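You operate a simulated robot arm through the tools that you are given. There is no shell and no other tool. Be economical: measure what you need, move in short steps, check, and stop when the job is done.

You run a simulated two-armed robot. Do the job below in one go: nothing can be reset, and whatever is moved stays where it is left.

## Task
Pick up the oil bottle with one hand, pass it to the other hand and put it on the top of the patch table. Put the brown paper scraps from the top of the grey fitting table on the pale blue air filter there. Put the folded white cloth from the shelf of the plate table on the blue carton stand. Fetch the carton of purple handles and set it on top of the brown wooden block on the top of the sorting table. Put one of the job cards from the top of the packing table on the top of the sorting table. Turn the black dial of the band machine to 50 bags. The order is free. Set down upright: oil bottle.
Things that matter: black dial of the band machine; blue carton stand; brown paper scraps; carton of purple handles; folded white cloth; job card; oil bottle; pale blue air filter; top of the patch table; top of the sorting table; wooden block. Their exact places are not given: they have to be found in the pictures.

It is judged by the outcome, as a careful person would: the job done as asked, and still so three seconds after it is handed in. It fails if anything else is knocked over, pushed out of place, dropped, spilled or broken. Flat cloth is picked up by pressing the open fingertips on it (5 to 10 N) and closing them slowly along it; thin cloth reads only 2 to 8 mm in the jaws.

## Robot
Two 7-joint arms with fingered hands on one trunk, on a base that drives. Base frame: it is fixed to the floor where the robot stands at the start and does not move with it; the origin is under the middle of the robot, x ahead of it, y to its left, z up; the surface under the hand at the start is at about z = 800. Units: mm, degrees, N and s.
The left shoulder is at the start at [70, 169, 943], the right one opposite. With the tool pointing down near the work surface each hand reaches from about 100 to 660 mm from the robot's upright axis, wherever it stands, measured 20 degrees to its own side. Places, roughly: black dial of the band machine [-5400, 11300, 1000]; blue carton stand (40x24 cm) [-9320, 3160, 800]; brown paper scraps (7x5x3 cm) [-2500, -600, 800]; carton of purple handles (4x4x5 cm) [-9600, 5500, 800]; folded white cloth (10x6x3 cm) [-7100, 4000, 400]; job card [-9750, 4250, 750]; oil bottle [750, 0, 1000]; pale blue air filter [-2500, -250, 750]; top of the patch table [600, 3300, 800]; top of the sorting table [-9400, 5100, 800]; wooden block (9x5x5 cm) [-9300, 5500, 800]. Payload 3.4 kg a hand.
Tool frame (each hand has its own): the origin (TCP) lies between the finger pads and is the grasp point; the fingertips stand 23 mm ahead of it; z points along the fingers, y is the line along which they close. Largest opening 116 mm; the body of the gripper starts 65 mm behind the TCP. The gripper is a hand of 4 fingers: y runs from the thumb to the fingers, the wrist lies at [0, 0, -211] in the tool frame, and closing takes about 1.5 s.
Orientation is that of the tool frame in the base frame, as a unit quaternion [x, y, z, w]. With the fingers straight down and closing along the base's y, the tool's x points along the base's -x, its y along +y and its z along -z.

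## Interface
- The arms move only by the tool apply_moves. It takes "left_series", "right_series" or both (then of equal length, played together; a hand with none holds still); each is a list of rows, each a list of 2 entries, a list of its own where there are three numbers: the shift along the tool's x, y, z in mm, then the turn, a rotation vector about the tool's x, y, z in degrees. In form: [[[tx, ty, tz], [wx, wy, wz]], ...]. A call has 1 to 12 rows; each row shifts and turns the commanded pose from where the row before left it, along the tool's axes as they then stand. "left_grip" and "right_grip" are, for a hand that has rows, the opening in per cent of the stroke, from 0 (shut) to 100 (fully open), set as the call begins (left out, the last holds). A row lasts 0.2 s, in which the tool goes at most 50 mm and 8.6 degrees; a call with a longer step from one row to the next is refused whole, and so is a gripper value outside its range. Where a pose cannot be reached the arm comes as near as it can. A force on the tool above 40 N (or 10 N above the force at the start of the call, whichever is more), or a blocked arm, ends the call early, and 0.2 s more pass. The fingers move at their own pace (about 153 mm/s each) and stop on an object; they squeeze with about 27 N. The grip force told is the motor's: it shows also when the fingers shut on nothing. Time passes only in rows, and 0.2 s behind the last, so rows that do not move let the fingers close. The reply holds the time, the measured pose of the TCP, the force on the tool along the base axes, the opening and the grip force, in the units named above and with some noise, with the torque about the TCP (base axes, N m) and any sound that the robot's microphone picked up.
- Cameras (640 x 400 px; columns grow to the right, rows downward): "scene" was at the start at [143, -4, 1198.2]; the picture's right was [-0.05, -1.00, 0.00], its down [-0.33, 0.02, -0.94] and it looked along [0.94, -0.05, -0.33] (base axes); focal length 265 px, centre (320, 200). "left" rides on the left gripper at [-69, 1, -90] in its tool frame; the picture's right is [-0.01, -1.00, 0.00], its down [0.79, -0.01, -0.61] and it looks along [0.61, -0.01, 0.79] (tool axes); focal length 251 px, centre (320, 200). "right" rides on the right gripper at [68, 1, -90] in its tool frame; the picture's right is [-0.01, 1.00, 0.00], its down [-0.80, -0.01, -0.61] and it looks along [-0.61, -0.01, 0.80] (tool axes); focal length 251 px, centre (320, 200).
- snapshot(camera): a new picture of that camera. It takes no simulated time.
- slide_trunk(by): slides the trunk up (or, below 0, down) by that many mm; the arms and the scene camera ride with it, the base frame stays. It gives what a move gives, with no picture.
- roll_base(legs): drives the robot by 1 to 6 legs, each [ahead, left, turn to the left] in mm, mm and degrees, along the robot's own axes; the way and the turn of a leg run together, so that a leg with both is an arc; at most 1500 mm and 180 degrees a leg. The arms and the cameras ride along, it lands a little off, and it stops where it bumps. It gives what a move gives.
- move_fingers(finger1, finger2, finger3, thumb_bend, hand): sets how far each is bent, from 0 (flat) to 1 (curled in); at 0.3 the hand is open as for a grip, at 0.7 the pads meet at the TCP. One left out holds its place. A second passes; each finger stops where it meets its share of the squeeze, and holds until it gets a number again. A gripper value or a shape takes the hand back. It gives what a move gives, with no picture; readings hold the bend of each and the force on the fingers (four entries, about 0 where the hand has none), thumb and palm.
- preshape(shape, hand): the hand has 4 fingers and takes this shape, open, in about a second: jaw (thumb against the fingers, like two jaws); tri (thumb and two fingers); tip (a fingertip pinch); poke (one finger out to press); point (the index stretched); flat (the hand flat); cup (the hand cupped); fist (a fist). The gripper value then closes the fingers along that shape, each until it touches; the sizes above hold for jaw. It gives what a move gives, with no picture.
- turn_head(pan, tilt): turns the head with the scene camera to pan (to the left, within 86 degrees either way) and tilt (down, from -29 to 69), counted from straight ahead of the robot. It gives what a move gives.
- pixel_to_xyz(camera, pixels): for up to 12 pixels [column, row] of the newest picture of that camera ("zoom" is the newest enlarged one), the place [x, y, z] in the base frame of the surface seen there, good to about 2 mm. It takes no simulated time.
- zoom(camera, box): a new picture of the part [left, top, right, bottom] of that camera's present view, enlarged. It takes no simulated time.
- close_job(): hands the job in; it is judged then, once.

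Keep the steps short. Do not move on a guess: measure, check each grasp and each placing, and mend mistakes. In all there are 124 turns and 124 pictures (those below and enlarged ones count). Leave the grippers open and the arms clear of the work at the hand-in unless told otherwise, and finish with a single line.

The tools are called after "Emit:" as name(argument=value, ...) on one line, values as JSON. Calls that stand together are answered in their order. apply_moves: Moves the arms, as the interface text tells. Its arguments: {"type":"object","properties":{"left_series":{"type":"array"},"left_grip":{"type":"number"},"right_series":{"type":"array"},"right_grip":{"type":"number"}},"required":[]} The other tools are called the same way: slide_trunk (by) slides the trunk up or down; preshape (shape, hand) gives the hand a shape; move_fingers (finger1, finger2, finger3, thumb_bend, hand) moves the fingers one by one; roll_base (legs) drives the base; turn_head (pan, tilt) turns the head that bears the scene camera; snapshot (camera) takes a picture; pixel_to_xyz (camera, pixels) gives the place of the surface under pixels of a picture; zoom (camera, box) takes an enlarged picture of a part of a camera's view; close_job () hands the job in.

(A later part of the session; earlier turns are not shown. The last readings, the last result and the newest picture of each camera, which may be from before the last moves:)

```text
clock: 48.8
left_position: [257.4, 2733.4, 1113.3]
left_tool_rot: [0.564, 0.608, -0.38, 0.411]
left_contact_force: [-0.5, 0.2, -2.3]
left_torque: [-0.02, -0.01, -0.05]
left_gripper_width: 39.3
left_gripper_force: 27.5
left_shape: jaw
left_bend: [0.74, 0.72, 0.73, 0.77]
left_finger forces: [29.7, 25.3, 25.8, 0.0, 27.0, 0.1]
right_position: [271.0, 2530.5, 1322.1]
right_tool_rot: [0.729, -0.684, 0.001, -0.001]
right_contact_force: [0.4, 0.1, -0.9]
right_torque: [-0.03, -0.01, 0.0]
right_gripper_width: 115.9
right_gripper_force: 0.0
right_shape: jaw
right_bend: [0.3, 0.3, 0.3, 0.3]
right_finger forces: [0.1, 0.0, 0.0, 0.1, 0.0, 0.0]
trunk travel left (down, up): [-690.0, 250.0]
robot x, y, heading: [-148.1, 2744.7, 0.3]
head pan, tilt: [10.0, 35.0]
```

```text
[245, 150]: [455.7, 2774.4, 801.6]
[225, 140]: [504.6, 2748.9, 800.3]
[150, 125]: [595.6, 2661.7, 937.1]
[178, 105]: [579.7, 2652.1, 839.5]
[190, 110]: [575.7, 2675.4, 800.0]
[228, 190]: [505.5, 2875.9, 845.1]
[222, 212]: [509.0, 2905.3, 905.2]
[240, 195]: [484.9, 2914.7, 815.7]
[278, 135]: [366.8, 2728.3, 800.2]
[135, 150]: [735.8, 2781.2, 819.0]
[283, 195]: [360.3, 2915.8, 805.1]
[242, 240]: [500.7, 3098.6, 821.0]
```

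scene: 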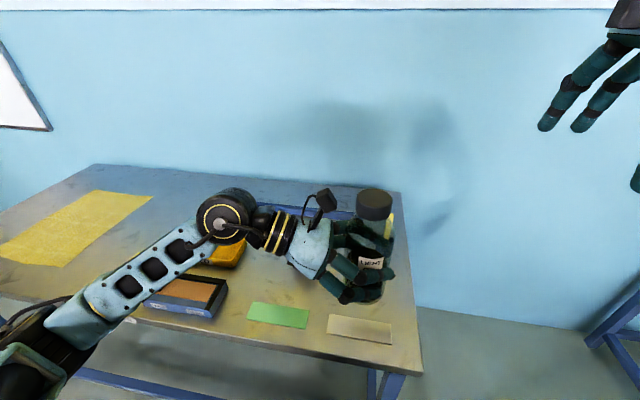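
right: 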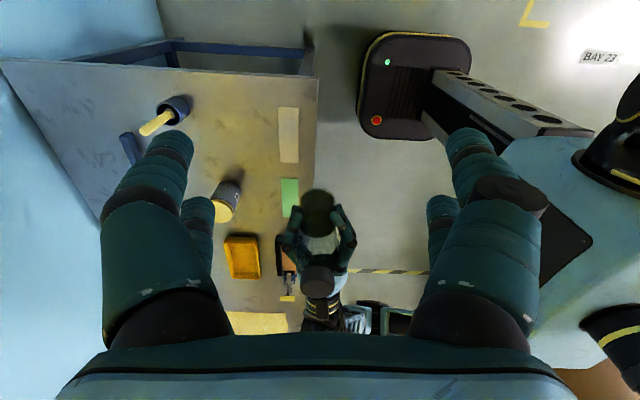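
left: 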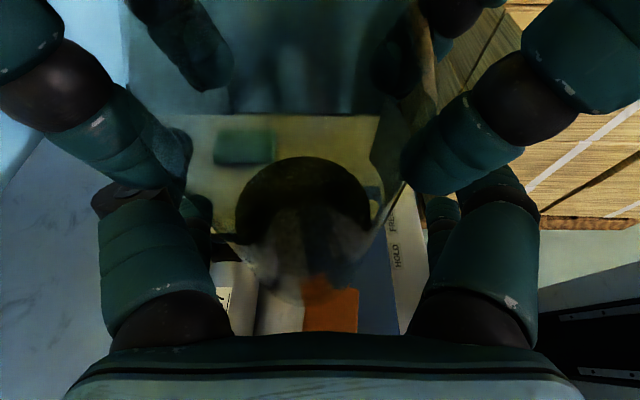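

The free spot is about (432,2765). To keep clear of the roll at (505,2885), I'll turn the left hand 45° so that it points ahead and to the right, and drive 120 ahead.

Emit:
apply_moves(left_series=[[[0, 0, 0], [-6.95, 0, -2.81]], [[0, 0, 0], [-6.95, 0, -2.81]], [[0, 0, 0], [-6.95, 0, -2.81]], [[0, 0, 0], [-6.95, 0, -2.81]], [[0, 0, 0], [-6.95, 0, -2.81]], [[0, 0, 0], [-6.95, 0, -2.81]], [[0, 0, 0], [-6.95, 0, -2.81]]])

Emit:
roll_base(legs=[[120, 0, 0]])

Emit:
snapshot(camera="scene")

```text
clock: 50.4
left_position: [267.7, 2728.3, 1114.8]
left_tool_rot: [0.235, 0.795, -0.158, 0.536]
left_contact_force: [0.8, -0.1, -1.4]
left_torque: [-0.03, 0.0, 0.01]
left_gripper_width: 39.2
left_gripper_force: 26.8
left_shape: jaw
left_bend: [0.75, 0.72, 0.73, 0.78]
left_finger forces: [28.3, 25.7, 25.4, 0.0, 26.2, 0.0]
left hand out of reach, approached as far as the arm can: row 5, 6
right_position: [270.6, 2531.8, 1323.0]
right_tool_rot: [0.73, -0.684, 0.0, -0.001]
right_contact_force: [0.0, 0.2, -0.2]
right_torque: [0.01, -0.02, 0.0]
right_gripper_width: 116.2
right_gripper_force: 0.0
right_shape: jaw
right_bend: [0.3, 0.3, 0.3, 0.3]
right_finger forces: [0.0, 0.1, 0.0, 0.1, 0.1, 0.0]
trunk travel left (down, up): [-690.0, 250.0]
robot x, y, heading: [-149.0, 2742.6, 0.1]
head pan, tilt: [10.0, 35.0]
```

```text
clock: 51.7
left_position: [387.5, 2726.5, 1114.7]
left_tool_rot: [0.238, 0.794, -0.16, 0.536]
left_contact_force: [-0.3, -0.4, -1.8]
left_torque: [-0.01, 0.0, -0.03]
left_gripper_width: 39.1
left_gripper_force: 27.3
left_shape: jaw
left_bend: [0.75, 0.72, 0.73, 0.78]
left_finger forces: [28.4, 25.8, 25.2, 0.0, 26.1, 0.0]
right_position: [388.6, 2531.7, 1322.2]
right_tool_rot: [0.729, -0.684, 0.001, -0.001]
right_contact_force: [-1.3, 0.3, 0.8]
right_torque: [-0.04, 0.01, 0.0]
right_gripper_width: 115.8
right_gripper_force: 0.0
right_shape: jaw
right_bend: [0.3, 0.3, 0.3, 0.3]
right_finger forces: [0.1, 0.0, 0.0, 0.1, 0.0, 0.0]
trunk travel left (down, up): [-690.0, 250.0]
robot x, y, heading: [-28.5, 2740.2, -0.0]
head pan, tilt: [10.0, 35.0]
```

```text
99 pictures are left
```

scene: 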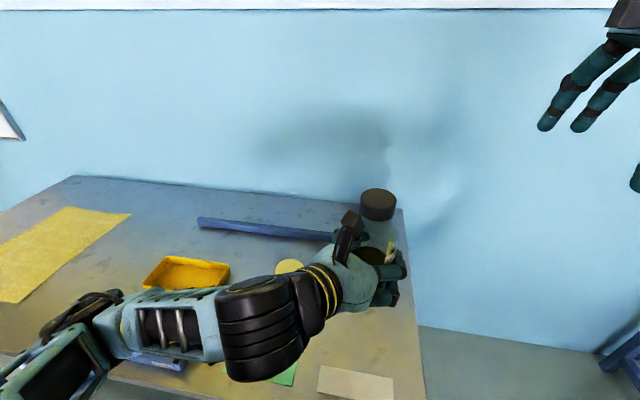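

The hand now points ahead and right with the pitch unchanged. Before lowering, I'll check the forearm's height and that the bottle is upright.

Emit:
pixel_to_xyz(camera="scene", pixels=[[260, 375], [180, 350], [100, 330], [60, 360], [320, 320], [150, 365], [377, 205]])

Emit:
zoom(camera="scene", box=[300, 160, 460, 320])

Emit:
snapshot(camera="left")

```text
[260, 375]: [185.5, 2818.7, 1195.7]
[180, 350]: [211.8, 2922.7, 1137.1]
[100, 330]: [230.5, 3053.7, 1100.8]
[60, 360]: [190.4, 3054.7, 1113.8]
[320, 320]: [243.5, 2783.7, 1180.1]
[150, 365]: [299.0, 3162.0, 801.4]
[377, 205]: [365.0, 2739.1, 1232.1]
```

```text
2.50 times, centred on (380, 240) of scene
```

zoom: 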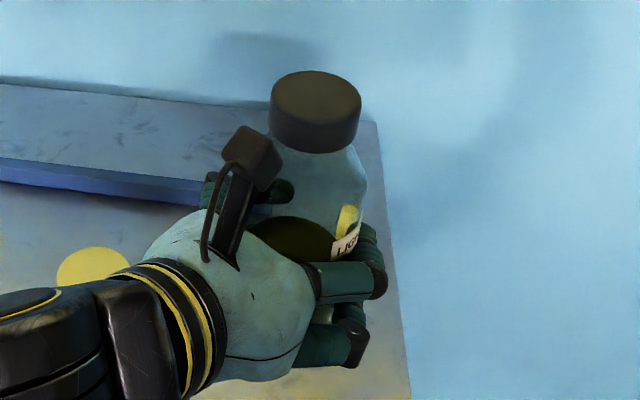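

```text
97 pictures are left
```

left: 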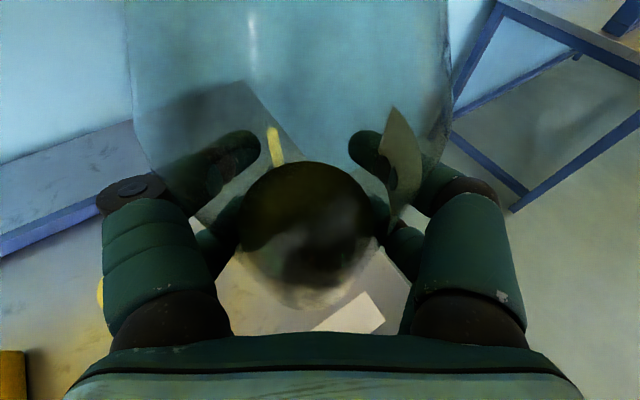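

The forearm's elbow end would come close to the table edge if I lowered the trunk, so I'll lower the arm itself instead: sideways to (432,2765), then down 180.

Emit:
apply_moves(left_series=[[[-3, 28.6, 7.5], [0, 0, 0]], [[-3, 28.6, 7.5], [0, 0, 0]], [[27.8, 0, 11.2], [0, 0, 0]], [[27.8, 0, 11.2], [0, 0, 0]], [[27.8, 0, 11.2], [0, 0, 0]], [[27.8, 0, 11.2], [0, 0, 0]], [[27.8, 0, 11.2], [0, 0, 0]], [[27.8, 0, 11.2], [0, 0, 0]]])

Emit:
snapshot(camera="scene")

Emit:
snapshot(camera="right")

```text
clock: 53.5
left_position: [434.1, 2780.4, 1015.2]
left_tool_rot: [0.25, 0.782, -0.175, 0.544]
left_contact_force: [0.5, -0.8, -2.5]
left_torque: [-0.03, 0.03, 0.02]
left_gripper_width: 38.9
left_gripper_force: 27.4
left_shape: jaw
left_bend: [0.75, 0.72, 0.73, 0.78]
left_finger forces: [27.9, 25.6, 25.0, 0.0, 26.7, 0.0]
left hand out of reach, approached as far as the arm can: row 4, 5, 6, 7, 8
right_position: [389.5, 2530.1, 1321.4]
right_tool_rot: [0.729, -0.684, 0.0, -0.001]
right_contact_force: [-1.5, -1.0, 0.1]
right_torque: [0.01, -0.01, 0.01]
right_gripper_width: 116.1
right_gripper_force: 0.1
right_shape: jaw
right_bend: [0.3, 0.3, 0.3, 0.3]
right_finger forces: [0.1, 0.1, 0.0, 0.0, 0.0, 0.0]
trunk travel left (down, up): [-690.0, 250.0]
robot x, y, heading: [-28.5, 2745.2, -0.3]
head pan, tilt: [10.0, 35.0]
```

```text
96 pictures are left
```

scene: 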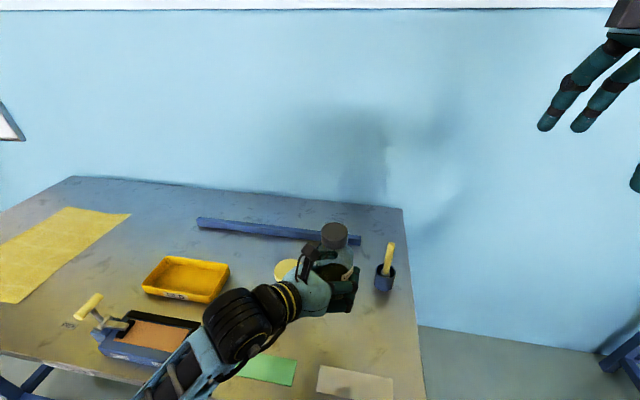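

```text
95 pictures are left
```

right: 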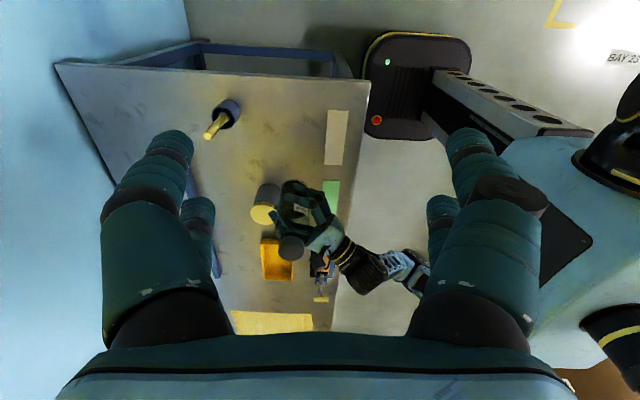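

The arm stopped at z 1015 (joint limits), but the elbow now sits better, behind the table edge. I'll lower the trunk 100 and look again.

Emit:
slide_trunk(by=-100)

Emit:
snapshot(camera="scene")

Emit:
pixel_to_xyz(camera="scene", pixels=[[190, 385], [170, 395], [240, 340], [275, 315], [335, 240], [280, 272], [290, 265]])

```text
clock: 54.8
left_position: [433.3, 2780.5, 916.0]
left_tool_rot: [0.251, 0.781, -0.177, 0.543]
left_contact_force: [0.1, 0.6, -2.0]
left_torque: [0.01, -0.01, 0.01]
left_gripper_width: 38.7
left_gripper_force: 26.8
left_shape: jaw
left_bend: [0.75, 0.72, 0.73, 0.78]
left_finger forces: [27.8, 25.6, 25.0, 0.1, 26.7, 0.0]
right_position: [389.8, 2530.5, 1223.2]
right_tool_rot: [0.729, -0.685, 0.001, 0.0]
right_contact_force: [0.2, 0.3, 0.1]
right_torque: [0.01, -0.01, -0.04]
right_gripper_width: 115.9
right_gripper_force: 0.1
right_shape: jaw
right_bend: [0.3, 0.3, 0.3, 0.3]
right_finger forces: [0.0, 0.0, 0.0, 0.1, 0.1, 0.0]
trunk travel left (down, up): [-590.0, 350.0]
robot x, y, heading: [-31.0, 2745.6, 0.3]
head pan, tilt: [10.0, 35.0]
```

```text
94 pictures are left
```

scene: 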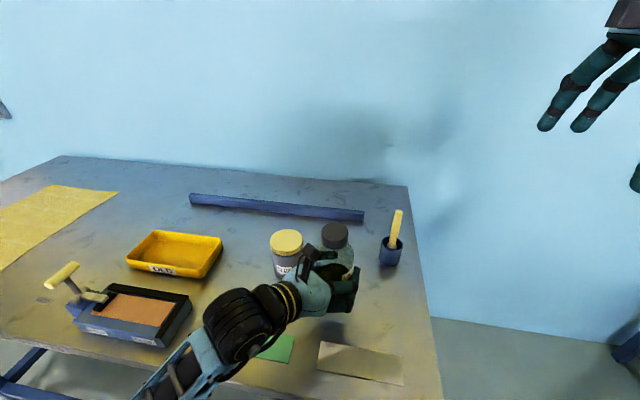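

```text
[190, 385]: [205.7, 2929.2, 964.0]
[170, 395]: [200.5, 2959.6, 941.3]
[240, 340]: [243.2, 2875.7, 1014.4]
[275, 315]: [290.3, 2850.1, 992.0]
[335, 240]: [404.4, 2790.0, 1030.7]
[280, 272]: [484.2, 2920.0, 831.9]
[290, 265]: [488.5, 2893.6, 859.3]
```

The forearm stays clear. I'll shift 15 mm to the right, away from the can, and lower the trunk 45.

Emit:
apply_moves(left_series=[[[-3, -12.2, 8.2], [0, 0, 0]], [[0, 0, 0], [0, 0, 0]]])

Emit:
slide_trunk(by=-42)

Emit:
zoom(camera="scene", box=[220, 180, 440, 380])

```text
clock: 55.4
left_position: [433.4, 2780.5, 915.6]
left_tool_rot: [0.251, 0.782, -0.177, 0.543]
left_contact_force: [0.7, -0.7, -1.7]
left_torque: [-0.02, -0.03, 0.01]
left_gripper_width: 39.2
left_gripper_force: 27.2
left_shape: jaw
left_bend: [0.75, 0.72, 0.73, 0.78]
left_finger forces: [27.9, 25.7, 25.0, 0.1, 26.8, 0.0]
left hand out of reach, approached as far as the arm can: row 1
right_position: [389.3, 2532.0, 1222.5]
right_tool_rot: [0.729, -0.685, 0.001, -0.002]
right_contact_force: [-0.1, -0.4, -0.9]
right_torque: [-0.01, -0.01, 0.02]
right_gripper_width: 116.1
right_gripper_force: 0.1
right_shape: jaw
right_bend: [0.3, 0.3, 0.3, 0.3]
right_finger forces: [0.0, 0.0, 0.1, 0.0, 0.0, 0.1]
trunk travel left (down, up): [-590.0, 350.0]
robot x, y, heading: [-27.2, 2744.4, 0.2]
head pan, tilt: [10.0, 35.0]
```

```text
clock: 56.2
left_position: [434.7, 2781.3, 872.3]
left_tool_rot: [0.251, 0.782, -0.176, 0.543]
left_contact_force: [0.5, 0.1, -2.1]
left_torque: [-0.03, 0.01, -0.01]
left_gripper_width: 39.0
left_gripper_force: 27.0
left_shape: jaw
left_bend: [0.75, 0.72, 0.73, 0.78]
left_finger forces: [27.9, 25.5, 25.0, 0.0, 26.8, 0.0]
right_position: [390.0, 2530.6, 1179.3]
right_tool_rot: [0.729, -0.685, 0.001, -0.001]
right_contact_force: [0.4, 0.6, 0.0]
right_torque: [0.01, -0.02, -0.01]
right_gripper_width: 115.7
right_gripper_force: 0.2
right_shape: jaw
right_bend: [0.3, 0.3, 0.3, 0.3]
right_finger forces: [0.1, 0.0, 0.0, 0.1, 0.1, 0.0]
trunk travel left (down, up): [-548.0, 392.0]
robot x, y, heading: [-25.5, 2743.5, -0.0]
head pan, tilt: [10.0, 35.0]
```

```text
2.00 times, centred on (330, 280) of scene
```

zoom: 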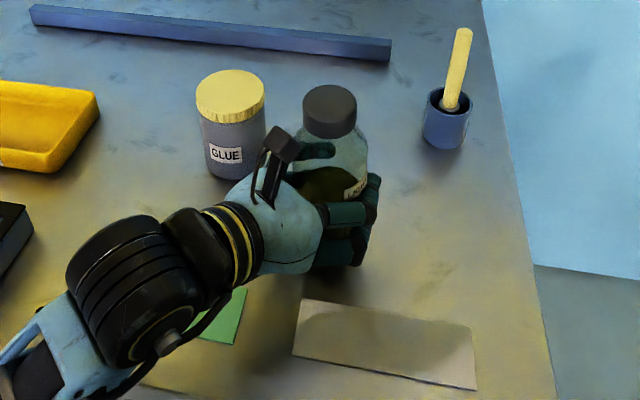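

The arm is stuck at its limit, so I'll shift the base 20 mm to the right and lower the trunk a little more.

Emit:
roll_base(legs=[[0, -20, 0]])

Emit:
slide_trunk(by=-8)

Emit:
slide_trunk(by=-4)

```text
clock: 57.0
left_position: [434.6, 2761.8, 872.2]
left_tool_rot: [0.25, 0.782, -0.176, 0.543]
left_contact_force: [-0.4, -0.9, -2.6]
left_torque: [-0.03, 0.02, 0.01]
left_gripper_width: 39.1
left_gripper_force: 27.5
left_shape: jaw
left_bend: [0.75, 0.72, 0.73, 0.78]
left_finger forces: [27.8, 25.7, 25.0, 0.0, 26.8, 0.1]
right_position: [389.7, 2512.8, 1179.7]
right_tool_rot: [0.729, -0.685, 0.001, 0.001]
right_contact_force: [-0.2, -0.1, -0.2]
right_torque: [0.02, -0.02, -0.02]
right_gripper_width: 115.8
right_gripper_force: 0.0
right_shape: jaw
right_bend: [0.3, 0.3, 0.3, 0.3]
right_finger forces: [0.0, 0.0, 0.0, 0.0, 0.1, 0.1]
trunk travel left (down, up): [-548.0, 392.0]
robot x, y, heading: [-28.2, 2728.9, 0.2]
head pan, tilt: [10.0, 35.0]
```

```text
clock: 57.6
left_position: [434.2, 2761.5, 864.1]
left_tool_rot: [0.251, 0.782, -0.176, 0.542]
left_contact_force: [0.3, -0.3, -2.1]
left_torque: [-0.04, -0.01, -0.01]
left_gripper_width: 38.8
left_gripper_force: 26.8
left_shape: jaw
left_bend: [0.75, 0.72, 0.73, 0.78]
left_finger forces: [27.8, 25.6, 25.0, 0.0, 26.7, 0.1]
right_position: [390.2, 2510.7, 1171.4]
right_tool_rot: [0.729, -0.685, 0.0, -0.001]
right_contact_force: [-1.6, -1.7, 0.2]
right_torque: [0.02, -0.01, 0.0]
right_gripper_width: 116.0
right_gripper_force: 0.0
right_shape: jaw
right_bend: [0.3, 0.3, 0.3, 0.3]
right_finger forces: [0.0, 0.0, 0.0, 0.1, 0.1, 0.0]
trunk travel left (down, up): [-540.0, 400.0]
robot x, y, heading: [-29.1, 2726.4, 0.5]
head pan, tilt: [10.0, 35.0]
```

```text
clock: 58.1
left_position: [434.6, 2759.9, 862.9]
left_tool_rot: [0.251, 0.781, -0.176, 0.543]
left_contact_force: [4.1, -0.7, 10.2]
left_torque: [0.22, 0.14, -0.09]
left_gripper_width: 38.6
left_gripper_force: 27.2
left_shape: jaw
left_bend: [0.75, 0.72, 0.73, 0.78]
left_finger forces: [30.3, 26.3, 24.6, 0.2, 29.3, 0.1]
right_position: [389.5, 2511.4, 1167.9]
right_tool_rot: [0.729, -0.685, 0.001, -0.001]
right_contact_force: [0.8, -0.2, 0.0]
right_torque: [0.01, 0.02, 0.01]
right_gripper_width: 115.5
right_gripper_force: 0.1
right_shape: jaw
right_bend: [0.3, 0.3, 0.3, 0.3]
right_finger forces: [0.0, 0.0, 0.0, 0.1, 0.0, 0.1]
trunk travel left (down, up): [-536.0, 404.0]
robot x, y, heading: [-29.5, 2724.4, -0.0]
head pan, tilt: [10.0, 35.0]
```

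The bottle touches the table with 10 N. I'll open the left hand slowly.

Emit:
apply_moves(left_series=[[[0, 0, 0], [0, 0, 0]], [[0, 0, 0], [0, 0, 0]], [[0, 0, 0], [0, 0, 0]], [[0, 0, 0], [0, 0, 0]]], left_grip=70)

Emit:
zoom(camera="scene", box=[220, 180, 440, 380])

```text
clock: 59.1
left_position: [435.1, 2762.0, 860.3]
left_tool_rot: [0.251, 0.782, -0.176, 0.542]
left_contact_force: [-0.3, -0.2, 0.1]
left_torque: [-0.02, -0.02, 0.0]
left_gripper_width: 80.8
left_gripper_force: 0.1
left_shape: jaw
left_bend: [0.67, 0.67, 0.67, 0.67]
left_finger forces: [0.0, 0.1, 0.0, 0.1, 0.0, 0.0]
right_position: [389.9, 2512.0, 1168.2]
right_tool_rot: [0.729, -0.684, 0.001, -0.001]
right_contact_force: [-0.8, 0.9, -0.5]
right_torque: [-0.03, -0.04, 0.03]
right_gripper_width: 115.9
right_gripper_force: 0.0
right_shape: jaw
right_bend: [0.3, 0.3, 0.3, 0.3]
right_finger forces: [0.0, 0.0, 0.0, 0.1, 0.1, 0.0]
trunk travel left (down, up): [-536.0, 404.0]
robot x, y, heading: [-26.7, 2727.0, 0.2]
head pan, tilt: [10.0, 35.0]
```

```text
2.00 times, centred on (330, 280) of scene
```

zoom: 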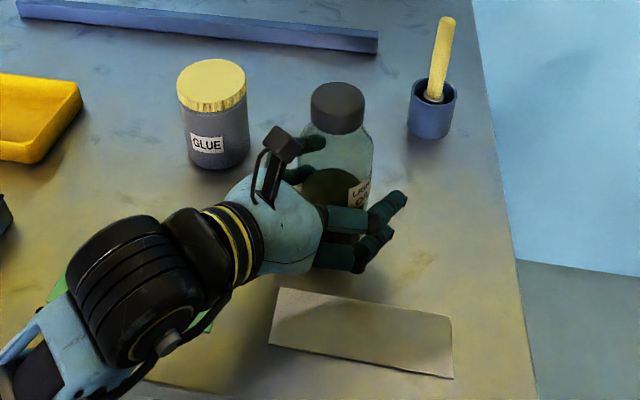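

The bottle stands upright and free. I'll open fully and withdraw backwards along the hand.

Emit:
apply_moves(left_series=[[[0, 0, 0], [0, 0, 0]], [[0, 0, 0], [0, 0, 0]], [[0, 0, -15], [0, 0, 0]], [[0, 0, -25], [0, 0, 0]], [[0, 0, -30], [0, 0, 0]], [[0, 0, -30], [0, 0, 0]], [[-20, 0, -30], [0, 0, 0]], [[-30, 0, -20], [0, 0, 0]], [[-30, 0, -10], [0, 0, 0]]], left_grip=100)

Emit:
snapshot(camera="scene")

```text
clock: 61.1
left_position: [434.0, 2813.2, 960.2]
left_tool_rot: [0.25, 0.782, -0.176, 0.542]
left_contact_force: [0.2, 0.3, 0.0]
left_torque: [-0.01, 0.02, 0.01]
left_gripper_width: 116.0
left_gripper_force: 0.0
left_shape: jaw
left_bend: [0.3, 0.3, 0.29, 0.3]
left_finger forces: [0.0, 0.0, 0.5, 0.0, 0.1, 0.0]
left hand out of reach, approached as far as the arm can: row 4, 5, 6, 7, 8
right_position: [390.3, 2511.3, 1167.9]
right_tool_rot: [0.729, -0.685, 0.0, -0.001]
right_contact_force: [0.1, 0.3, -0.1]
right_torque: [0.01, -0.02, -0.03]
right_gripper_width: 115.8
right_gripper_force: 0.0
right_shape: jaw
right_bend: [0.3, 0.3, 0.3, 0.3]
right_finger forces: [0.1, 0.0, 0.0, 0.1, 0.0, 0.0]
trunk travel left (down, up): [-536.0, 404.0]
robot x, y, heading: [-27.8, 2728.9, 0.3]
head pan, tilt: [10.0, 35.0]
```

```text
91 pictures are left
```

scene: 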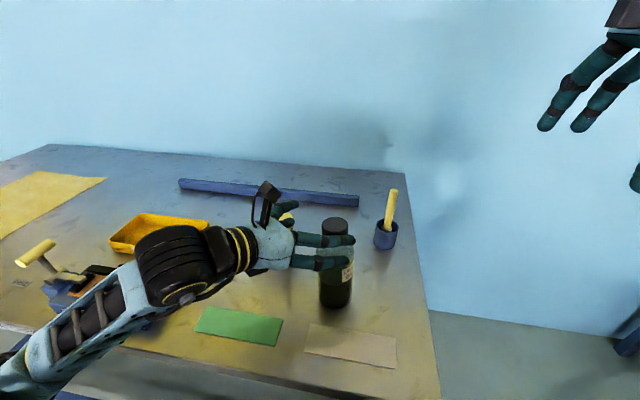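

The arm swung left instead of back, and the thumb now lies just on the near side of the bottle's neck. Driving straight back takes it away from the bottle, so I'll do that carefully.

Emit:
roll_base(legs=[[-150, 0, 0]])

Emit:
snapshot(camera="scene")

```text
clock: 62.5
left_position: [282.6, 2813.2, 960.5]
left_tool_rot: [0.252, 0.782, -0.177, 0.543]
left_contact_force: [-0.7, -1.2, 0.9]
left_torque: [0.0, -0.03, -0.01]
left_gripper_width: 116.1
left_gripper_force: 0.1
left_shape: jaw
left_bend: [0.3, 0.3, 0.3, 0.3]
left_finger forces: [0.0, 0.0, 0.1, 0.1, 0.0, 0.1]
right_position: [238.0, 2510.2, 1167.2]
right_tool_rot: [0.729, -0.685, 0.001, -0.001]
right_contact_force: [-0.1, 0.5, 0.9]
right_torque: [-0.02, 0.02, 0.03]
right_gripper_width: 116.0
right_gripper_force: 0.1
right_shape: jaw
right_bend: [0.3, 0.3, 0.3, 0.3]
right_finger forces: [0.0, 0.0, 0.0, 0.0, 0.0, 0.0]
trunk travel left (down, up): [-536.0, 404.0]
robot x, y, heading: [-178.7, 2722.6, 0.1]
head pan, tilt: [10.0, 35.0]
```

```text
90 pictures are left
```

scene: 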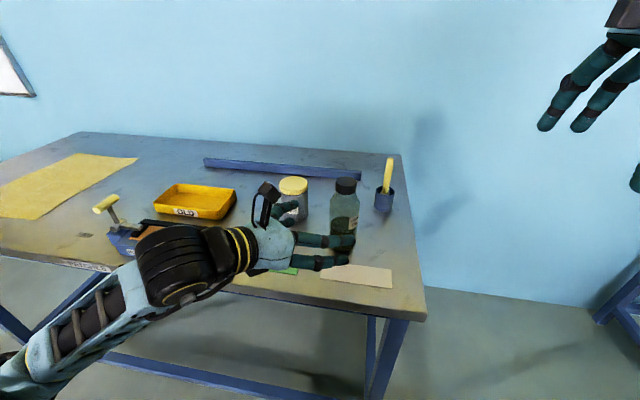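

The bottle stands upright on the patch table. Now I'll back off 350 mm and bring the left hand back to pointing straight down.

Emit:
roll_base(legs=[[-350, 0, 0]])

Emit:
apply_moves(left_series=[[[0, 0, 0], [0, 8.55, 0]], [[0, 0, 0], [0, 8.55, 0]], [[0, 0, 0], [0, 8.55, 0]], [[0, 0, 0], [0, 8.55, 0]], [[0, 0, 0], [0, 8.55, 0]], [[0, 0, 0], [0, 8.55, 0]], [[0, 0, 0], [0, 8.55, 0]], [[0, 0, 0], [0, 8.55, 0]], [[0, 0, 0], [0, 0, -8.5]], [[0, 0, 0], [0, 0, -8.5]], [[0, 0, 0], [0, 0, -8.5]], [[0, 0, 0], [0, 0, -8.5]]])

Emit:
turn_head(pan=-80, tilt=15)

Emit:
snapshot(camera="scene")

```text
clock: 64.8
left_position: [-64.7, 2812.8, 960.9]
left_tool_rot: [0.25, 0.782, -0.176, 0.543]
left_contact_force: [-0.6, 0.0, 1.1]
left_torque: [0.01, 0.0, 0.02]
left_gripper_width: 116.2
left_gripper_force: 0.2
left_shape: jaw
left_bend: [0.3, 0.3, 0.3, 0.3]
left_finger forces: [0.1, 0.0, 0.1, 0.1, 0.0, 0.1]
right_position: [-108.6, 2510.8, 1167.2]
right_tool_rot: [0.729, -0.684, 0.001, -0.001]
right_contact_force: [0.1, -0.5, -0.2]
right_torque: [0.0, 0.0, 0.02]
right_gripper_width: 116.0
right_gripper_force: 0.2
right_shape: jaw
right_bend: [0.3, 0.3, 0.3, 0.3]
right_finger forces: [0.1, 0.0, 0.1, 0.0, 0.0, 0.0]
trunk travel left (down, up): [-536.0, 404.0]
robot x, y, heading: [-530.3, 2721.2, 0.3]
head pan, tilt: [10.0, 35.0]
```

```text
clock: 67.4
left_position: [-63.7, 2814.4, 960.8]
left_tool_rot: [0.013, 1.0, -0.007, 0.007]
left_contact_force: [0.2, -0.4, 0.9]
left_torque: [0.0, -0.02, -0.01]
left_gripper_width: 115.9
left_gripper_force: 0.0
left_shape: jaw
left_bend: [0.3, 0.3, 0.3, 0.3]
left_finger forces: [0.1, 0.0, 0.0, 0.1, 0.0, 0.0]
right_position: [-108.4, 2511.5, 1167.4]
right_tool_rot: [0.729, -0.684, 0.0, -0.001]
right_contact_force: [0.4, 0.8, -0.1]
right_torque: [0.0, 0.03, -0.03]
right_gripper_width: 116.1
right_gripper_force: 0.0
right_shape: jaw
right_bend: [0.3, 0.3, 0.3, 0.3]
right_finger forces: [0.1, 0.0, 0.0, 0.0, 0.0, 0.0]
trunk travel left (down, up): [-536.0, 404.0]
robot x, y, heading: [-526.9, 2720.6, 0.6]
head pan, tilt: [10.0, 35.0]
```

```text
clock: 69.0
left_position: [-63.9, 2813.1, 961.0]
left_tool_rot: [0.015, 1.0, -0.007, 0.007]
left_contact_force: [-0.5, -0.3, 0.0]
left_torque: [0.03, 0.01, 0.02]
left_gripper_width: 116.0
left_gripper_force: 0.1
left_shape: jaw
left_bend: [0.3, 0.3, 0.3, 0.3]
left_finger forces: [0.0, 0.0, 0.1, 0.0, 0.1, 0.0]
right_position: [-108.8, 2510.4, 1168.9]
right_tool_rot: [0.73, -0.684, 0.0, 0.0]
right_contact_force: [0.0, 0.3, 1.4]
right_torque: [-0.01, 0.01, -0.02]
right_gripper_width: 115.9
right_gripper_force: 0.2
right_shape: jaw
right_bend: [0.3, 0.3, 0.3, 0.3]
right_finger forces: [0.0, 0.0, 0.0, 0.0, 0.0, 0.0]
trunk travel left (down, up): [-536.0, 404.0]
robot x, y, heading: [-529.0, 2720.5, 0.3]
head pan, tilt: [-80.0, 15.0]
```

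```text
89 pictures are left
```

scene: 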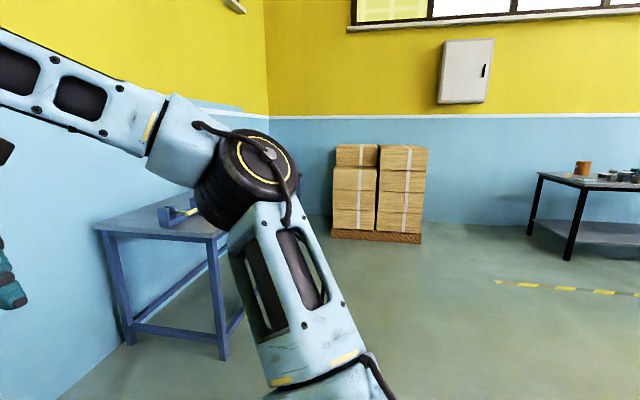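

I'll restore the right hand's orientation, turn the robot right by 90°, and look toward the fitting table.

Emit:
apply_moves(right_series=[[[0, 0, 0], [0, 0, 8.5]], [[0, 0, 0], [0, 0, 8.5]], [[0, 0, 0], [0, 0, 8.5]], [[0, 0, 0], [0, 0, 8.5]], [[0, 0, 0], [0, 0, 8.5]], [[0, 0, 0], [0, 0, 8.5]], [[0, 0, 0], [0, 0, 8.5]], [[0, 0, 0], [0, 0, 8.5]], [[0, 0, 0], [0, 0, 8.5]], [[0, 0, 0], [0, 0, 8.5]], [[0, 0, 0], [0, 0, 8.5]]])

Emit:
roll_base(legs=[[-100, 0, -90]])

Emit:
turn_head(pan=-35, tilt=15)

Emit:
snapshot(camera="scene")

```text
clock: 71.4
left_position: [-64.1, 2813.6, 960.4]
left_tool_rot: [0.014, 1.0, -0.008, 0.007]
left_contact_force: [-0.4, -0.6, 1.4]
left_torque: [0.04, -0.01, 0.02]
left_gripper_width: 115.9
left_gripper_force: 0.1
left_shape: jaw
left_bend: [0.3, 0.3, 0.3, 0.3]
left_finger forces: [0.1, 0.0, 0.0, 0.0, 0.0, 0.1]
right_position: [-108.4, 2509.0, 1167.8]
right_tool_rot: [-0.001, 1.0, 0.0, 0.001]
right_contact_force: [0.9, -0.3, -0.4]
right_torque: [0.0, 0.02, 0.01]
right_gripper_width: 115.9
right_gripper_force: 0.1
right_shape: jaw
right_bend: [0.3, 0.3, 0.3, 0.3]
right_finger forces: [0.0, 0.0, 0.0, 0.1, 0.0, 0.0]
trunk travel left (down, up): [-536.0, 404.0]
robot x, y, heading: [-527.5, 2726.6, 0.5]
head pan, tilt: [-80.0, 15.0]
```

```text
clock: 75.7
left_position: [-503.9, 2321.2, 959.0]
left_tool_rot: [0.72, 0.694, -0.01, 0.0]
left_contact_force: [-0.2, -0.7, 0.2]
left_torque: [-0.01, 0.05, 0.01]
left_gripper_width: 116.0
left_gripper_force: 0.1
left_shape: jaw
left_bend: [0.3, 0.3, 0.3, 0.3]
left_finger forces: [0.0, 0.0, 0.0, 0.0, 0.0, 0.0]
right_position: [-806.7, 2369.5, 1168.0]
right_tool_rot: [0.708, 0.706, 0.0, 0.001]
right_contact_force: [0.1, -0.4, -1.0]
right_torque: [0.02, 0.02, 0.02]
right_gripper_width: 115.8
right_gripper_force: 0.0
right_shape: jaw
right_bend: [0.3, 0.3, 0.3, 0.3]
right_finger forces: [0.0, 0.0, 0.1, 0.0, 0.0, 0.0]
trunk travel left (down, up): [-536.0, 404.0]
robot x, y, heading: [-591.6, 2787.4, -90.2]
head pan, tilt: [-80.0, 15.0]
```

```text
clock: 76.8
left_position: [-504.6, 2322.8, 961.3]
left_tool_rot: [0.721, 0.693, -0.01, 0.0]
left_contact_force: [0.6, 0.0, 0.2]
left_torque: [-0.02, -0.01, 0.0]
left_gripper_width: 115.9
left_gripper_force: 0.1
left_shape: jaw
left_bend: [0.3, 0.3, 0.3, 0.3]
left_finger forces: [0.1, 0.0, 0.0, 0.1, 0.0, 0.0]
right_position: [-805.8, 2369.5, 1167.7]
right_tool_rot: [0.709, 0.705, 0.0, 0.0]
right_contact_force: [0.6, 0.3, 1.0]
right_torque: [0.0, -0.03, -0.02]
right_gripper_width: 115.9
right_gripper_force: 0.1
right_shape: jaw
right_bend: [0.3, 0.3, 0.3, 0.3]
right_finger forces: [0.1, 0.0, 0.0, 0.0, 0.0, 0.1]
trunk travel left (down, up): [-536.0, 404.0]
robot x, y, heading: [-590.9, 2786.3, -90.3]
head pan, tilt: [-35.0, 15.0]
```

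```text
88 pictures are left
```

scene: 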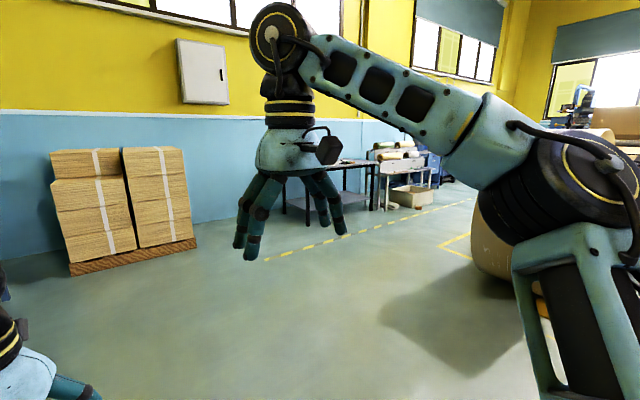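

The floor ahead is clear, with a big paper roll to the right. I'll measure the roll and the fitting table.

Emit:
pixel_to_xyz(camera="scene", pixels=[[490, 260], [480, 230], [345, 168], [378, 207], [300, 200], [310, 165], [450, 245], [370, 300], [362, 165], [375, 170]])

```text
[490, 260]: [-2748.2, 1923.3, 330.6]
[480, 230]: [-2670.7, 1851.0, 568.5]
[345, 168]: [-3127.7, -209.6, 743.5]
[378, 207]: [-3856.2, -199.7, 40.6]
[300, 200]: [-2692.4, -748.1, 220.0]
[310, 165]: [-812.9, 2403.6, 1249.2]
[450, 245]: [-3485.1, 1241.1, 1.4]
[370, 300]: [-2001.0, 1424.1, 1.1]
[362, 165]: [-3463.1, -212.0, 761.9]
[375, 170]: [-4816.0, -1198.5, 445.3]
```

The table front edge is at y about -205 and its top is at z about 745. I'll drive to about (-2500, 450).

Emit:
roll_base(legs=[[1500, 0, 0], [800, -950, 0], [0, -960, 0]])

Emit:
turn_head(pan=0, tilt=30)

Emit:
snapshot(camera="scene")

```text
clock: 94.7
left_position: [-2423.2, 21.5, 960.9]
left_tool_rot: [0.72, 0.693, -0.01, 0.0]
left_contact_force: [0.5, -0.5, -0.5]
left_torque: [-0.01, 0.0, -0.03]
left_gripper_width: 115.7
left_gripper_force: 0.2
left_shape: jaw
left_bend: [0.3, 0.3, 0.3, 0.3]
left_finger forces: [0.0, 0.0, 0.0, 0.0, 0.0, 0.1]
right_position: [-2725.2, 69.1, 1169.4]
right_tool_rot: [0.71, 0.705, -0.001, 0.001]
right_contact_force: [-0.3, 0.0, 0.7]
right_torque: [0.0, 0.01, -0.06]
right_gripper_width: 115.8
right_gripper_force: 0.1
right_shape: jaw
right_bend: [0.3, 0.3, 0.3, 0.3]
right_finger forces: [0.0, 0.0, 0.1, 0.1, 0.1, 0.0]
trunk travel left (down, up): [-536.0, 404.0]
robot x, y, heading: [-2509.4, 486.7, -90.2]
head pan, tilt: [-35.0, 15.0]
```

```text
clock: 95.7
left_position: [-2422.3, 22.7, 961.9]
left_tool_rot: [0.72, 0.694, -0.009, 0.0]
left_contact_force: [-0.3, -0.4, -0.6]
left_torque: [0.01, -0.03, 0.06]
left_gripper_width: 115.9
left_gripper_force: 0.0
left_shape: jaw
left_bend: [0.3, 0.3, 0.3, 0.3]
left_finger forces: [0.1, 0.0, 0.0, 0.0, 0.0, 0.0]
right_position: [-2725.2, 69.1, 1166.9]
right_tool_rot: [0.709, 0.706, 0.0, 0.001]
right_contact_force: [0.8, -0.3, 0.1]
right_torque: [0.03, 0.0, -0.05]
right_gripper_width: 115.8
right_gripper_force: 0.0
right_shape: jaw
right_bend: [0.3, 0.3, 0.3, 0.3]
right_finger forces: [0.0, 0.1, 0.0, 0.0, 0.0, 0.0]
trunk travel left (down, up): [-536.0, 404.0]
robot x, y, heading: [-2505.5, 485.4, -90.3]
head pan, tilt: [0.0, 30.0]
```

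```text
87 pictures are left
```

scene: 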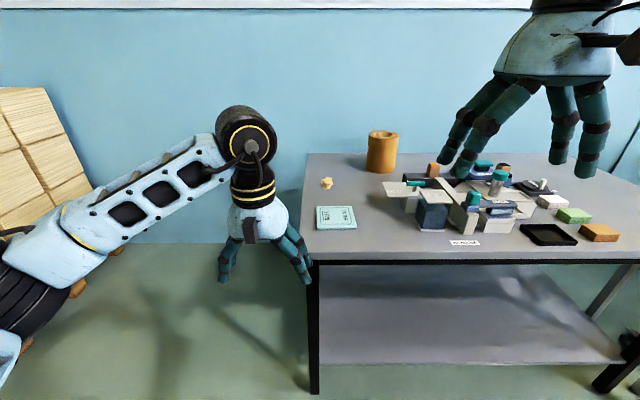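

I see a small tan thing at (326,183) and a pale blue flat thing at (335,217). I'll zoom in.

Emit:
zoom(camera="scene", box=[290, 120, 450, 260])

Emit:
pixel_to_xyz(camera="scene", pixels=[[326, 182], [320, 186], [333, 186], [318, 208], [353, 207], [318, 228], [356, 228], [335, 217], [382, 150], [308, 250], [307, 160], [345, 190]])

```text
2.86 times, centred on (370, 190) of scene
```

zoom: 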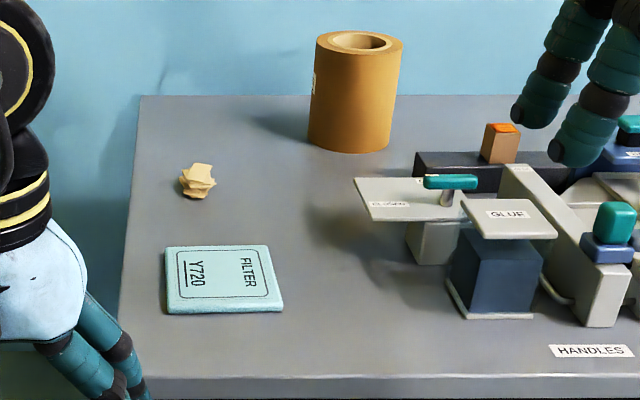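

```text
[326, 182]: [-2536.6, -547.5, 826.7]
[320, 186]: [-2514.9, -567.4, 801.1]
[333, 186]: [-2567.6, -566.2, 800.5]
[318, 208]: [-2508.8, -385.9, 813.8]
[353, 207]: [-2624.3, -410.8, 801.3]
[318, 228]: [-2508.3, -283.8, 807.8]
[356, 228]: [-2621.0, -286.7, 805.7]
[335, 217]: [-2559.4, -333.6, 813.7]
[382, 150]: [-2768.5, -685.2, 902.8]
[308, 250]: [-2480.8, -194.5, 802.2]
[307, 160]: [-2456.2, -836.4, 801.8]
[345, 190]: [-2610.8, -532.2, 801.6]
```

The scraps are at (-2538,-550), z 801–828. The filter spans x -2625..-2508 and y -395..-283, with its top at 814. I'll drive forward 430 and right 180 to reach both with the left hand.

Emit:
roll_base(legs=[[430, -180, 0]])

Emit:
turn_head(pan=10, tilt=45)

Emit:
snapshot(camera="scene")

Emit:
snapshot(camera="left")

```text
clock: 98.5
left_position: [-2601.7, -403.4, 960.6]
left_tool_rot: [0.719, 0.695, -0.01, 0.0]
left_contact_force: [-0.2, -0.4, 0.0]
left_torque: [0.02, -0.04, -0.01]
left_gripper_width: 115.9
left_gripper_force: 0.1
left_shape: jaw
left_bend: [0.3, 0.3, 0.3, 0.3]
left_finger forces: [0.0, 0.0, 0.1, 0.1, 0.1, 0.0]
right_position: [-2905.1, -358.1, 1167.0]
right_tool_rot: [0.708, 0.706, -0.001, 0.001]
right_contact_force: [0.2, -0.2, -0.2]
right_torque: [0.02, 0.0, -0.04]
right_gripper_width: 115.8
right_gripper_force: 0.1
right_shape: jaw
right_bend: [0.3, 0.3, 0.3, 0.3]
right_finger forces: [0.0, 0.1, 0.0, 0.0, 0.0, 0.0]
trunk travel left (down, up): [-536.0, 404.0]
robot x, y, heading: [-2687.3, 60.7, -89.8]
head pan, tilt: [0.0, 30.0]
```

```text
clock: 99.3
left_position: [-2602.6, -403.1, 960.2]
left_tool_rot: [0.719, 0.694, -0.01, 0.0]
left_contact_force: [-0.1, 0.1, -1.0]
left_torque: [-0.01, 0.0, -0.03]
left_gripper_width: 115.9
left_gripper_force: 0.1
left_shape: jaw
left_bend: [0.3, 0.3, 0.3, 0.3]
left_finger forces: [0.1, 0.0, 0.0, 0.0, 0.0, 0.0]
right_position: [-2904.8, -358.4, 1168.3]
right_tool_rot: [0.708, 0.707, -0.001, 0.0]
right_contact_force: [-0.6, 0.4, -0.9]
right_torque: [0.01, 0.0, -0.02]
right_gripper_width: 116.0
right_gripper_force: 0.1
right_shape: jaw
right_bend: [0.3, 0.3, 0.3, 0.3]
right_finger forces: [0.0, 0.0, 0.0, 0.0, 0.0, 0.0]
trunk travel left (down, up): [-536.0, 404.0]
robot x, y, heading: [-2691.5, 58.3, -90.1]
head pan, tilt: [10.0, 45.0]
```

```text
85 pictures are left
```

scene: 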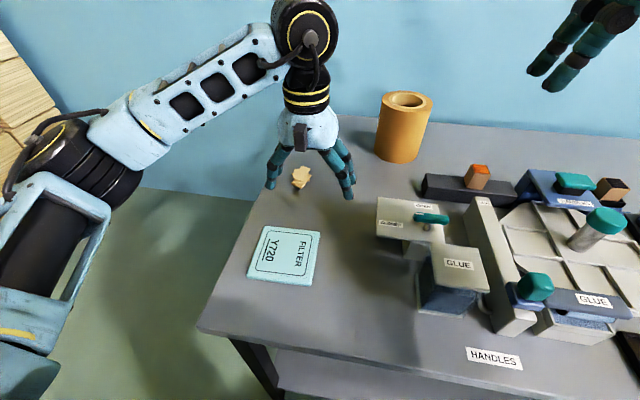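

```text
84 pictures are left
```

left: 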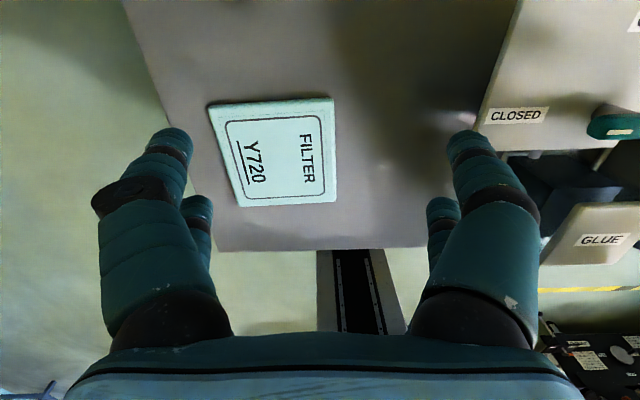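

Emit:
zoom(camera="scene", box=[260, 150, 340, 200])

Emit:
pixel_to_xyz(camera="zoom", pixels=[[320, 150], [270, 200], [390, 200], [330, 270], [320, 200], [355, 170], [300, 230]])

```text
8.00 times, centred on (300, 175) of scene
```

zoom: 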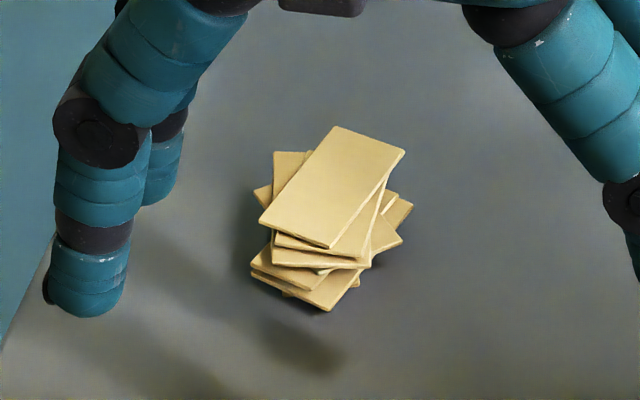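

```text
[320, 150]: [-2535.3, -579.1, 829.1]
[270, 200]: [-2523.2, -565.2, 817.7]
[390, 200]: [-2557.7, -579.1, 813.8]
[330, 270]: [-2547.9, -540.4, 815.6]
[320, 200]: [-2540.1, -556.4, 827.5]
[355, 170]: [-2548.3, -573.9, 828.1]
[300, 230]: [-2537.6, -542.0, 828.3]
```

It is a small stack of brown papers, centre about (-2541,-561), with its top at 829. I'll hover the left hand above it.

Emit:
apply_moves(left_series=[[[-30.8, 13.4, 16], [0, 0, 0]], [[-30.8, 13.4, 16], [0, 0, 0]], [[-30.8, 13.4, 16], [0, 0, 0]], [[-30.8, 13.4, 16], [0, 0, 0]], [[-30.8, 13.4, 16], [0, 0, 0]]])

Emit:
snapshot(camera="left")

Emit:
pixel_to_xyz(camera="left", pixels=[[310, 140], [325, 150], [330, 170], [300, 160], [340, 140], [350, 160]])

```text
clock: 100.5
left_position: [-2540.7, -560.8, 882.3]
left_tool_rot: [0.72, 0.694, -0.01, 0.0]
left_contact_force: [0.6, 0.1, 0.0]
left_torque: [-0.01, 0.0, 0.03]
left_gripper_width: 116.1
left_gripper_force: 0.2
left_shape: jaw
left_bend: [0.3, 0.3, 0.3, 0.3]
left_finger forces: [0.0, 0.0, 0.0, 0.1, 0.0, 0.0]
right_position: [-2905.0, -357.7, 1167.6]
right_tool_rot: [0.708, 0.706, 0.0, 0.001]
right_contact_force: [0.6, 0.1, 0.5]
right_torque: [-0.02, 0.0, 0.0]
right_gripper_width: 115.9
right_gripper_force: 0.1
right_shape: jaw
right_bend: [0.3, 0.3, 0.3, 0.3]
right_finger forces: [0.0, 0.1, 0.0, 0.0, 0.1, 0.1]
trunk travel left (down, up): [-536.0, 404.0]
robot x, y, heading: [-2689.1, 59.3, -90.3]
head pan, tilt: [10.0, 45.0]
```

```text
82 pictures are left
```

left: 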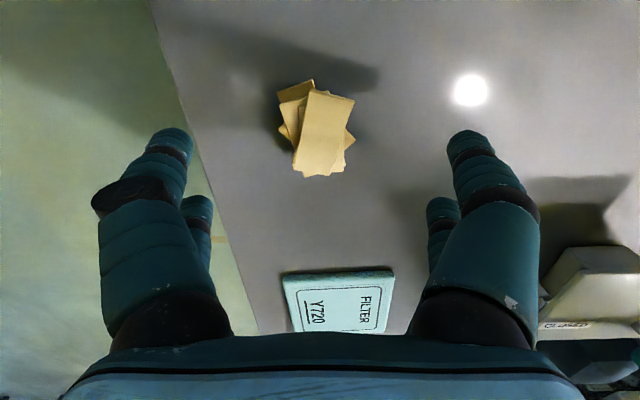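

```text
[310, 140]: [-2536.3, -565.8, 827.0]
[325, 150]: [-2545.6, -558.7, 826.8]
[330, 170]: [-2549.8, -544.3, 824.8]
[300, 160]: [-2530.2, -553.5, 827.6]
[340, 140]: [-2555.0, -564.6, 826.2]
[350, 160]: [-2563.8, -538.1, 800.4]
```

The stack centre is at about (-2541,-570). I'll shift 8 mm, descend to z about 827 and close.

Emit:
apply_moves(left_series=[[[-8, 0, 20], [0, 0, 0]], [[0, 0, 20], [0, 0, 0]], [[0, 0, 14], [0, 0, 0]]])

Emit:
apply_moves(left_series=[[[0, 0, 0], [0, 0, 0]], [[0, 0, 0], [0, 0, 0]], [[0, 0, 0], [0, 0, 0]], [[0, 0, 0], [0, 0, 0]], [[0, 0, 0], [0, 0, 0]], [[0, 0, 0], [0, 0, 0]], [[0, 0, 0], [0, 0, 0]], [[0, 0, 0], [0, 0, 0]]], left_grip=0)

Emit:
zoom(camera="scene", box=[240, 120, 360, 220])

```text
clock: 101.3
left_position: [-2542.2, -568.4, 827.2]
left_tool_rot: [0.719, 0.695, -0.009, 0.0]
left_contact_force: [-0.2, -0.8, -0.7]
left_torque: [0.02, -0.02, 0.02]
left_gripper_width: 115.9
left_gripper_force: 0.1
left_shape: jaw
left_bend: [0.3, 0.3, 0.3, 0.3]
left_finger forces: [0.1, 0.1, 0.0, 0.0, 0.1, 0.1]
right_position: [-2904.8, -358.2, 1166.7]
right_tool_rot: [0.708, 0.707, -0.001, 0.001]
right_contact_force: [0.5, 0.1, 0.1]
right_torque: [0.01, 0.0, -0.03]
right_gripper_width: 115.7
right_gripper_force: 0.0
right_shape: jaw
right_bend: [0.3, 0.3, 0.3, 0.3]
right_finger forces: [0.1, 0.0, 0.0, 0.1, 0.0, 0.1]
trunk travel left (down, up): [-536.0, 404.0]
robot x, y, heading: [-2691.2, 58.8, -89.9]
head pan, tilt: [10.0, 45.0]
```

```text
clock: 103.1
left_position: [-2542.7, -568.2, 827.2]
left_tool_rot: [0.719, 0.695, -0.01, 0.001]
left_contact_force: [0.4, -0.2, -0.3]
left_torque: [0.04, 0.02, 0.01]
left_gripper_width: 37.3
left_gripper_force: 27.0
left_shape: jaw
left_bend: [0.73, 0.73, 0.73, 0.78]
left_finger forces: [24.6, 24.6, 24.6, 0.1, 24.8, 0.0]
right_position: [-2905.2, -358.1, 1167.3]
right_tool_rot: [0.708, 0.707, -0.001, 0.0]
right_contact_force: [-0.5, 0.7, -0.3]
right_torque: [0.01, -0.01, 0.05]
right_gripper_width: 115.8
right_gripper_force: 0.0
right_shape: jaw
right_bend: [0.3, 0.3, 0.3, 0.3]
right_finger forces: [0.1, 0.0, 0.0, 0.0, 0.0, 0.0]
trunk travel left (down, up): [-536.0, 404.0]
robot x, y, heading: [-2692.6, 63.6, -90.1]
head pan, tilt: [10.0, 45.0]
```

```text
4.00 times, centred on (300, 170) of scene
```

zoom: 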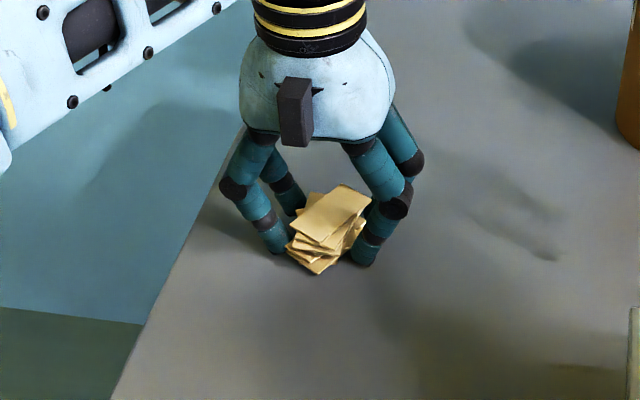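

Gripped at 37 mm. I'll lift 70 mm and check.

Emit:
apply_moves(left_series=[[[0, 0, -15], [0, 0, 0]], [[0, 0, -25], [0, 0, 0]], [[0, 0, -30], [0, 0, 0]]])

Emit:
zoom(camera="scene", box=[240, 100, 360, 220])

```text
clock: 103.9
left_position: [-2543.1, -567.1, 899.9]
left_tool_rot: [0.719, 0.695, -0.011, 0.0]
left_contact_force: [0.0, -0.6, 0.2]
left_torque: [0.04, 0.0, 0.0]
left_gripper_width: 37.4
left_gripper_force: 27.0
left_shape: jaw
left_bend: [0.73, 0.73, 0.73, 0.78]
left_finger forces: [24.5, 24.6, 24.4, 0.2, 24.7, 0.0]
right_position: [-2905.1, -357.4, 1167.6]
right_tool_rot: [0.708, 0.707, 0.0, 0.001]
right_contact_force: [-0.6, 0.3, -0.2]
right_torque: [0.02, 0.0, -0.04]
right_gripper_width: 115.7
right_gripper_force: 0.0
right_shape: jaw
right_bend: [0.3, 0.3, 0.3, 0.3]
right_finger forces: [0.0, 0.0, 0.0, 0.0, 0.0, 0.0]
trunk travel left (down, up): [-536.0, 404.0]
robot x, y, heading: [-2689.4, 62.1, -89.9]
head pan, tilt: [10.0, 45.0]
```

```text
3.33 times, centred on (300, 160) of scene
```

zoom: 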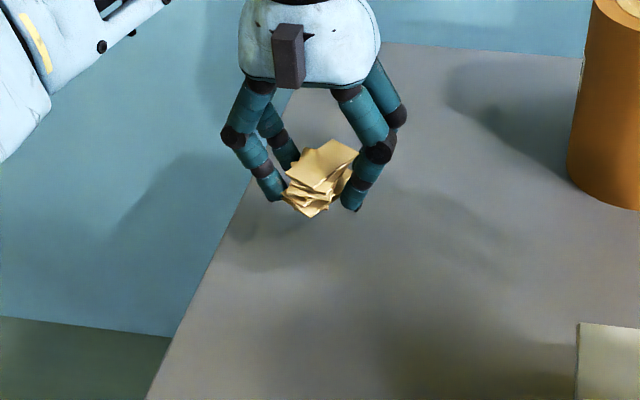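

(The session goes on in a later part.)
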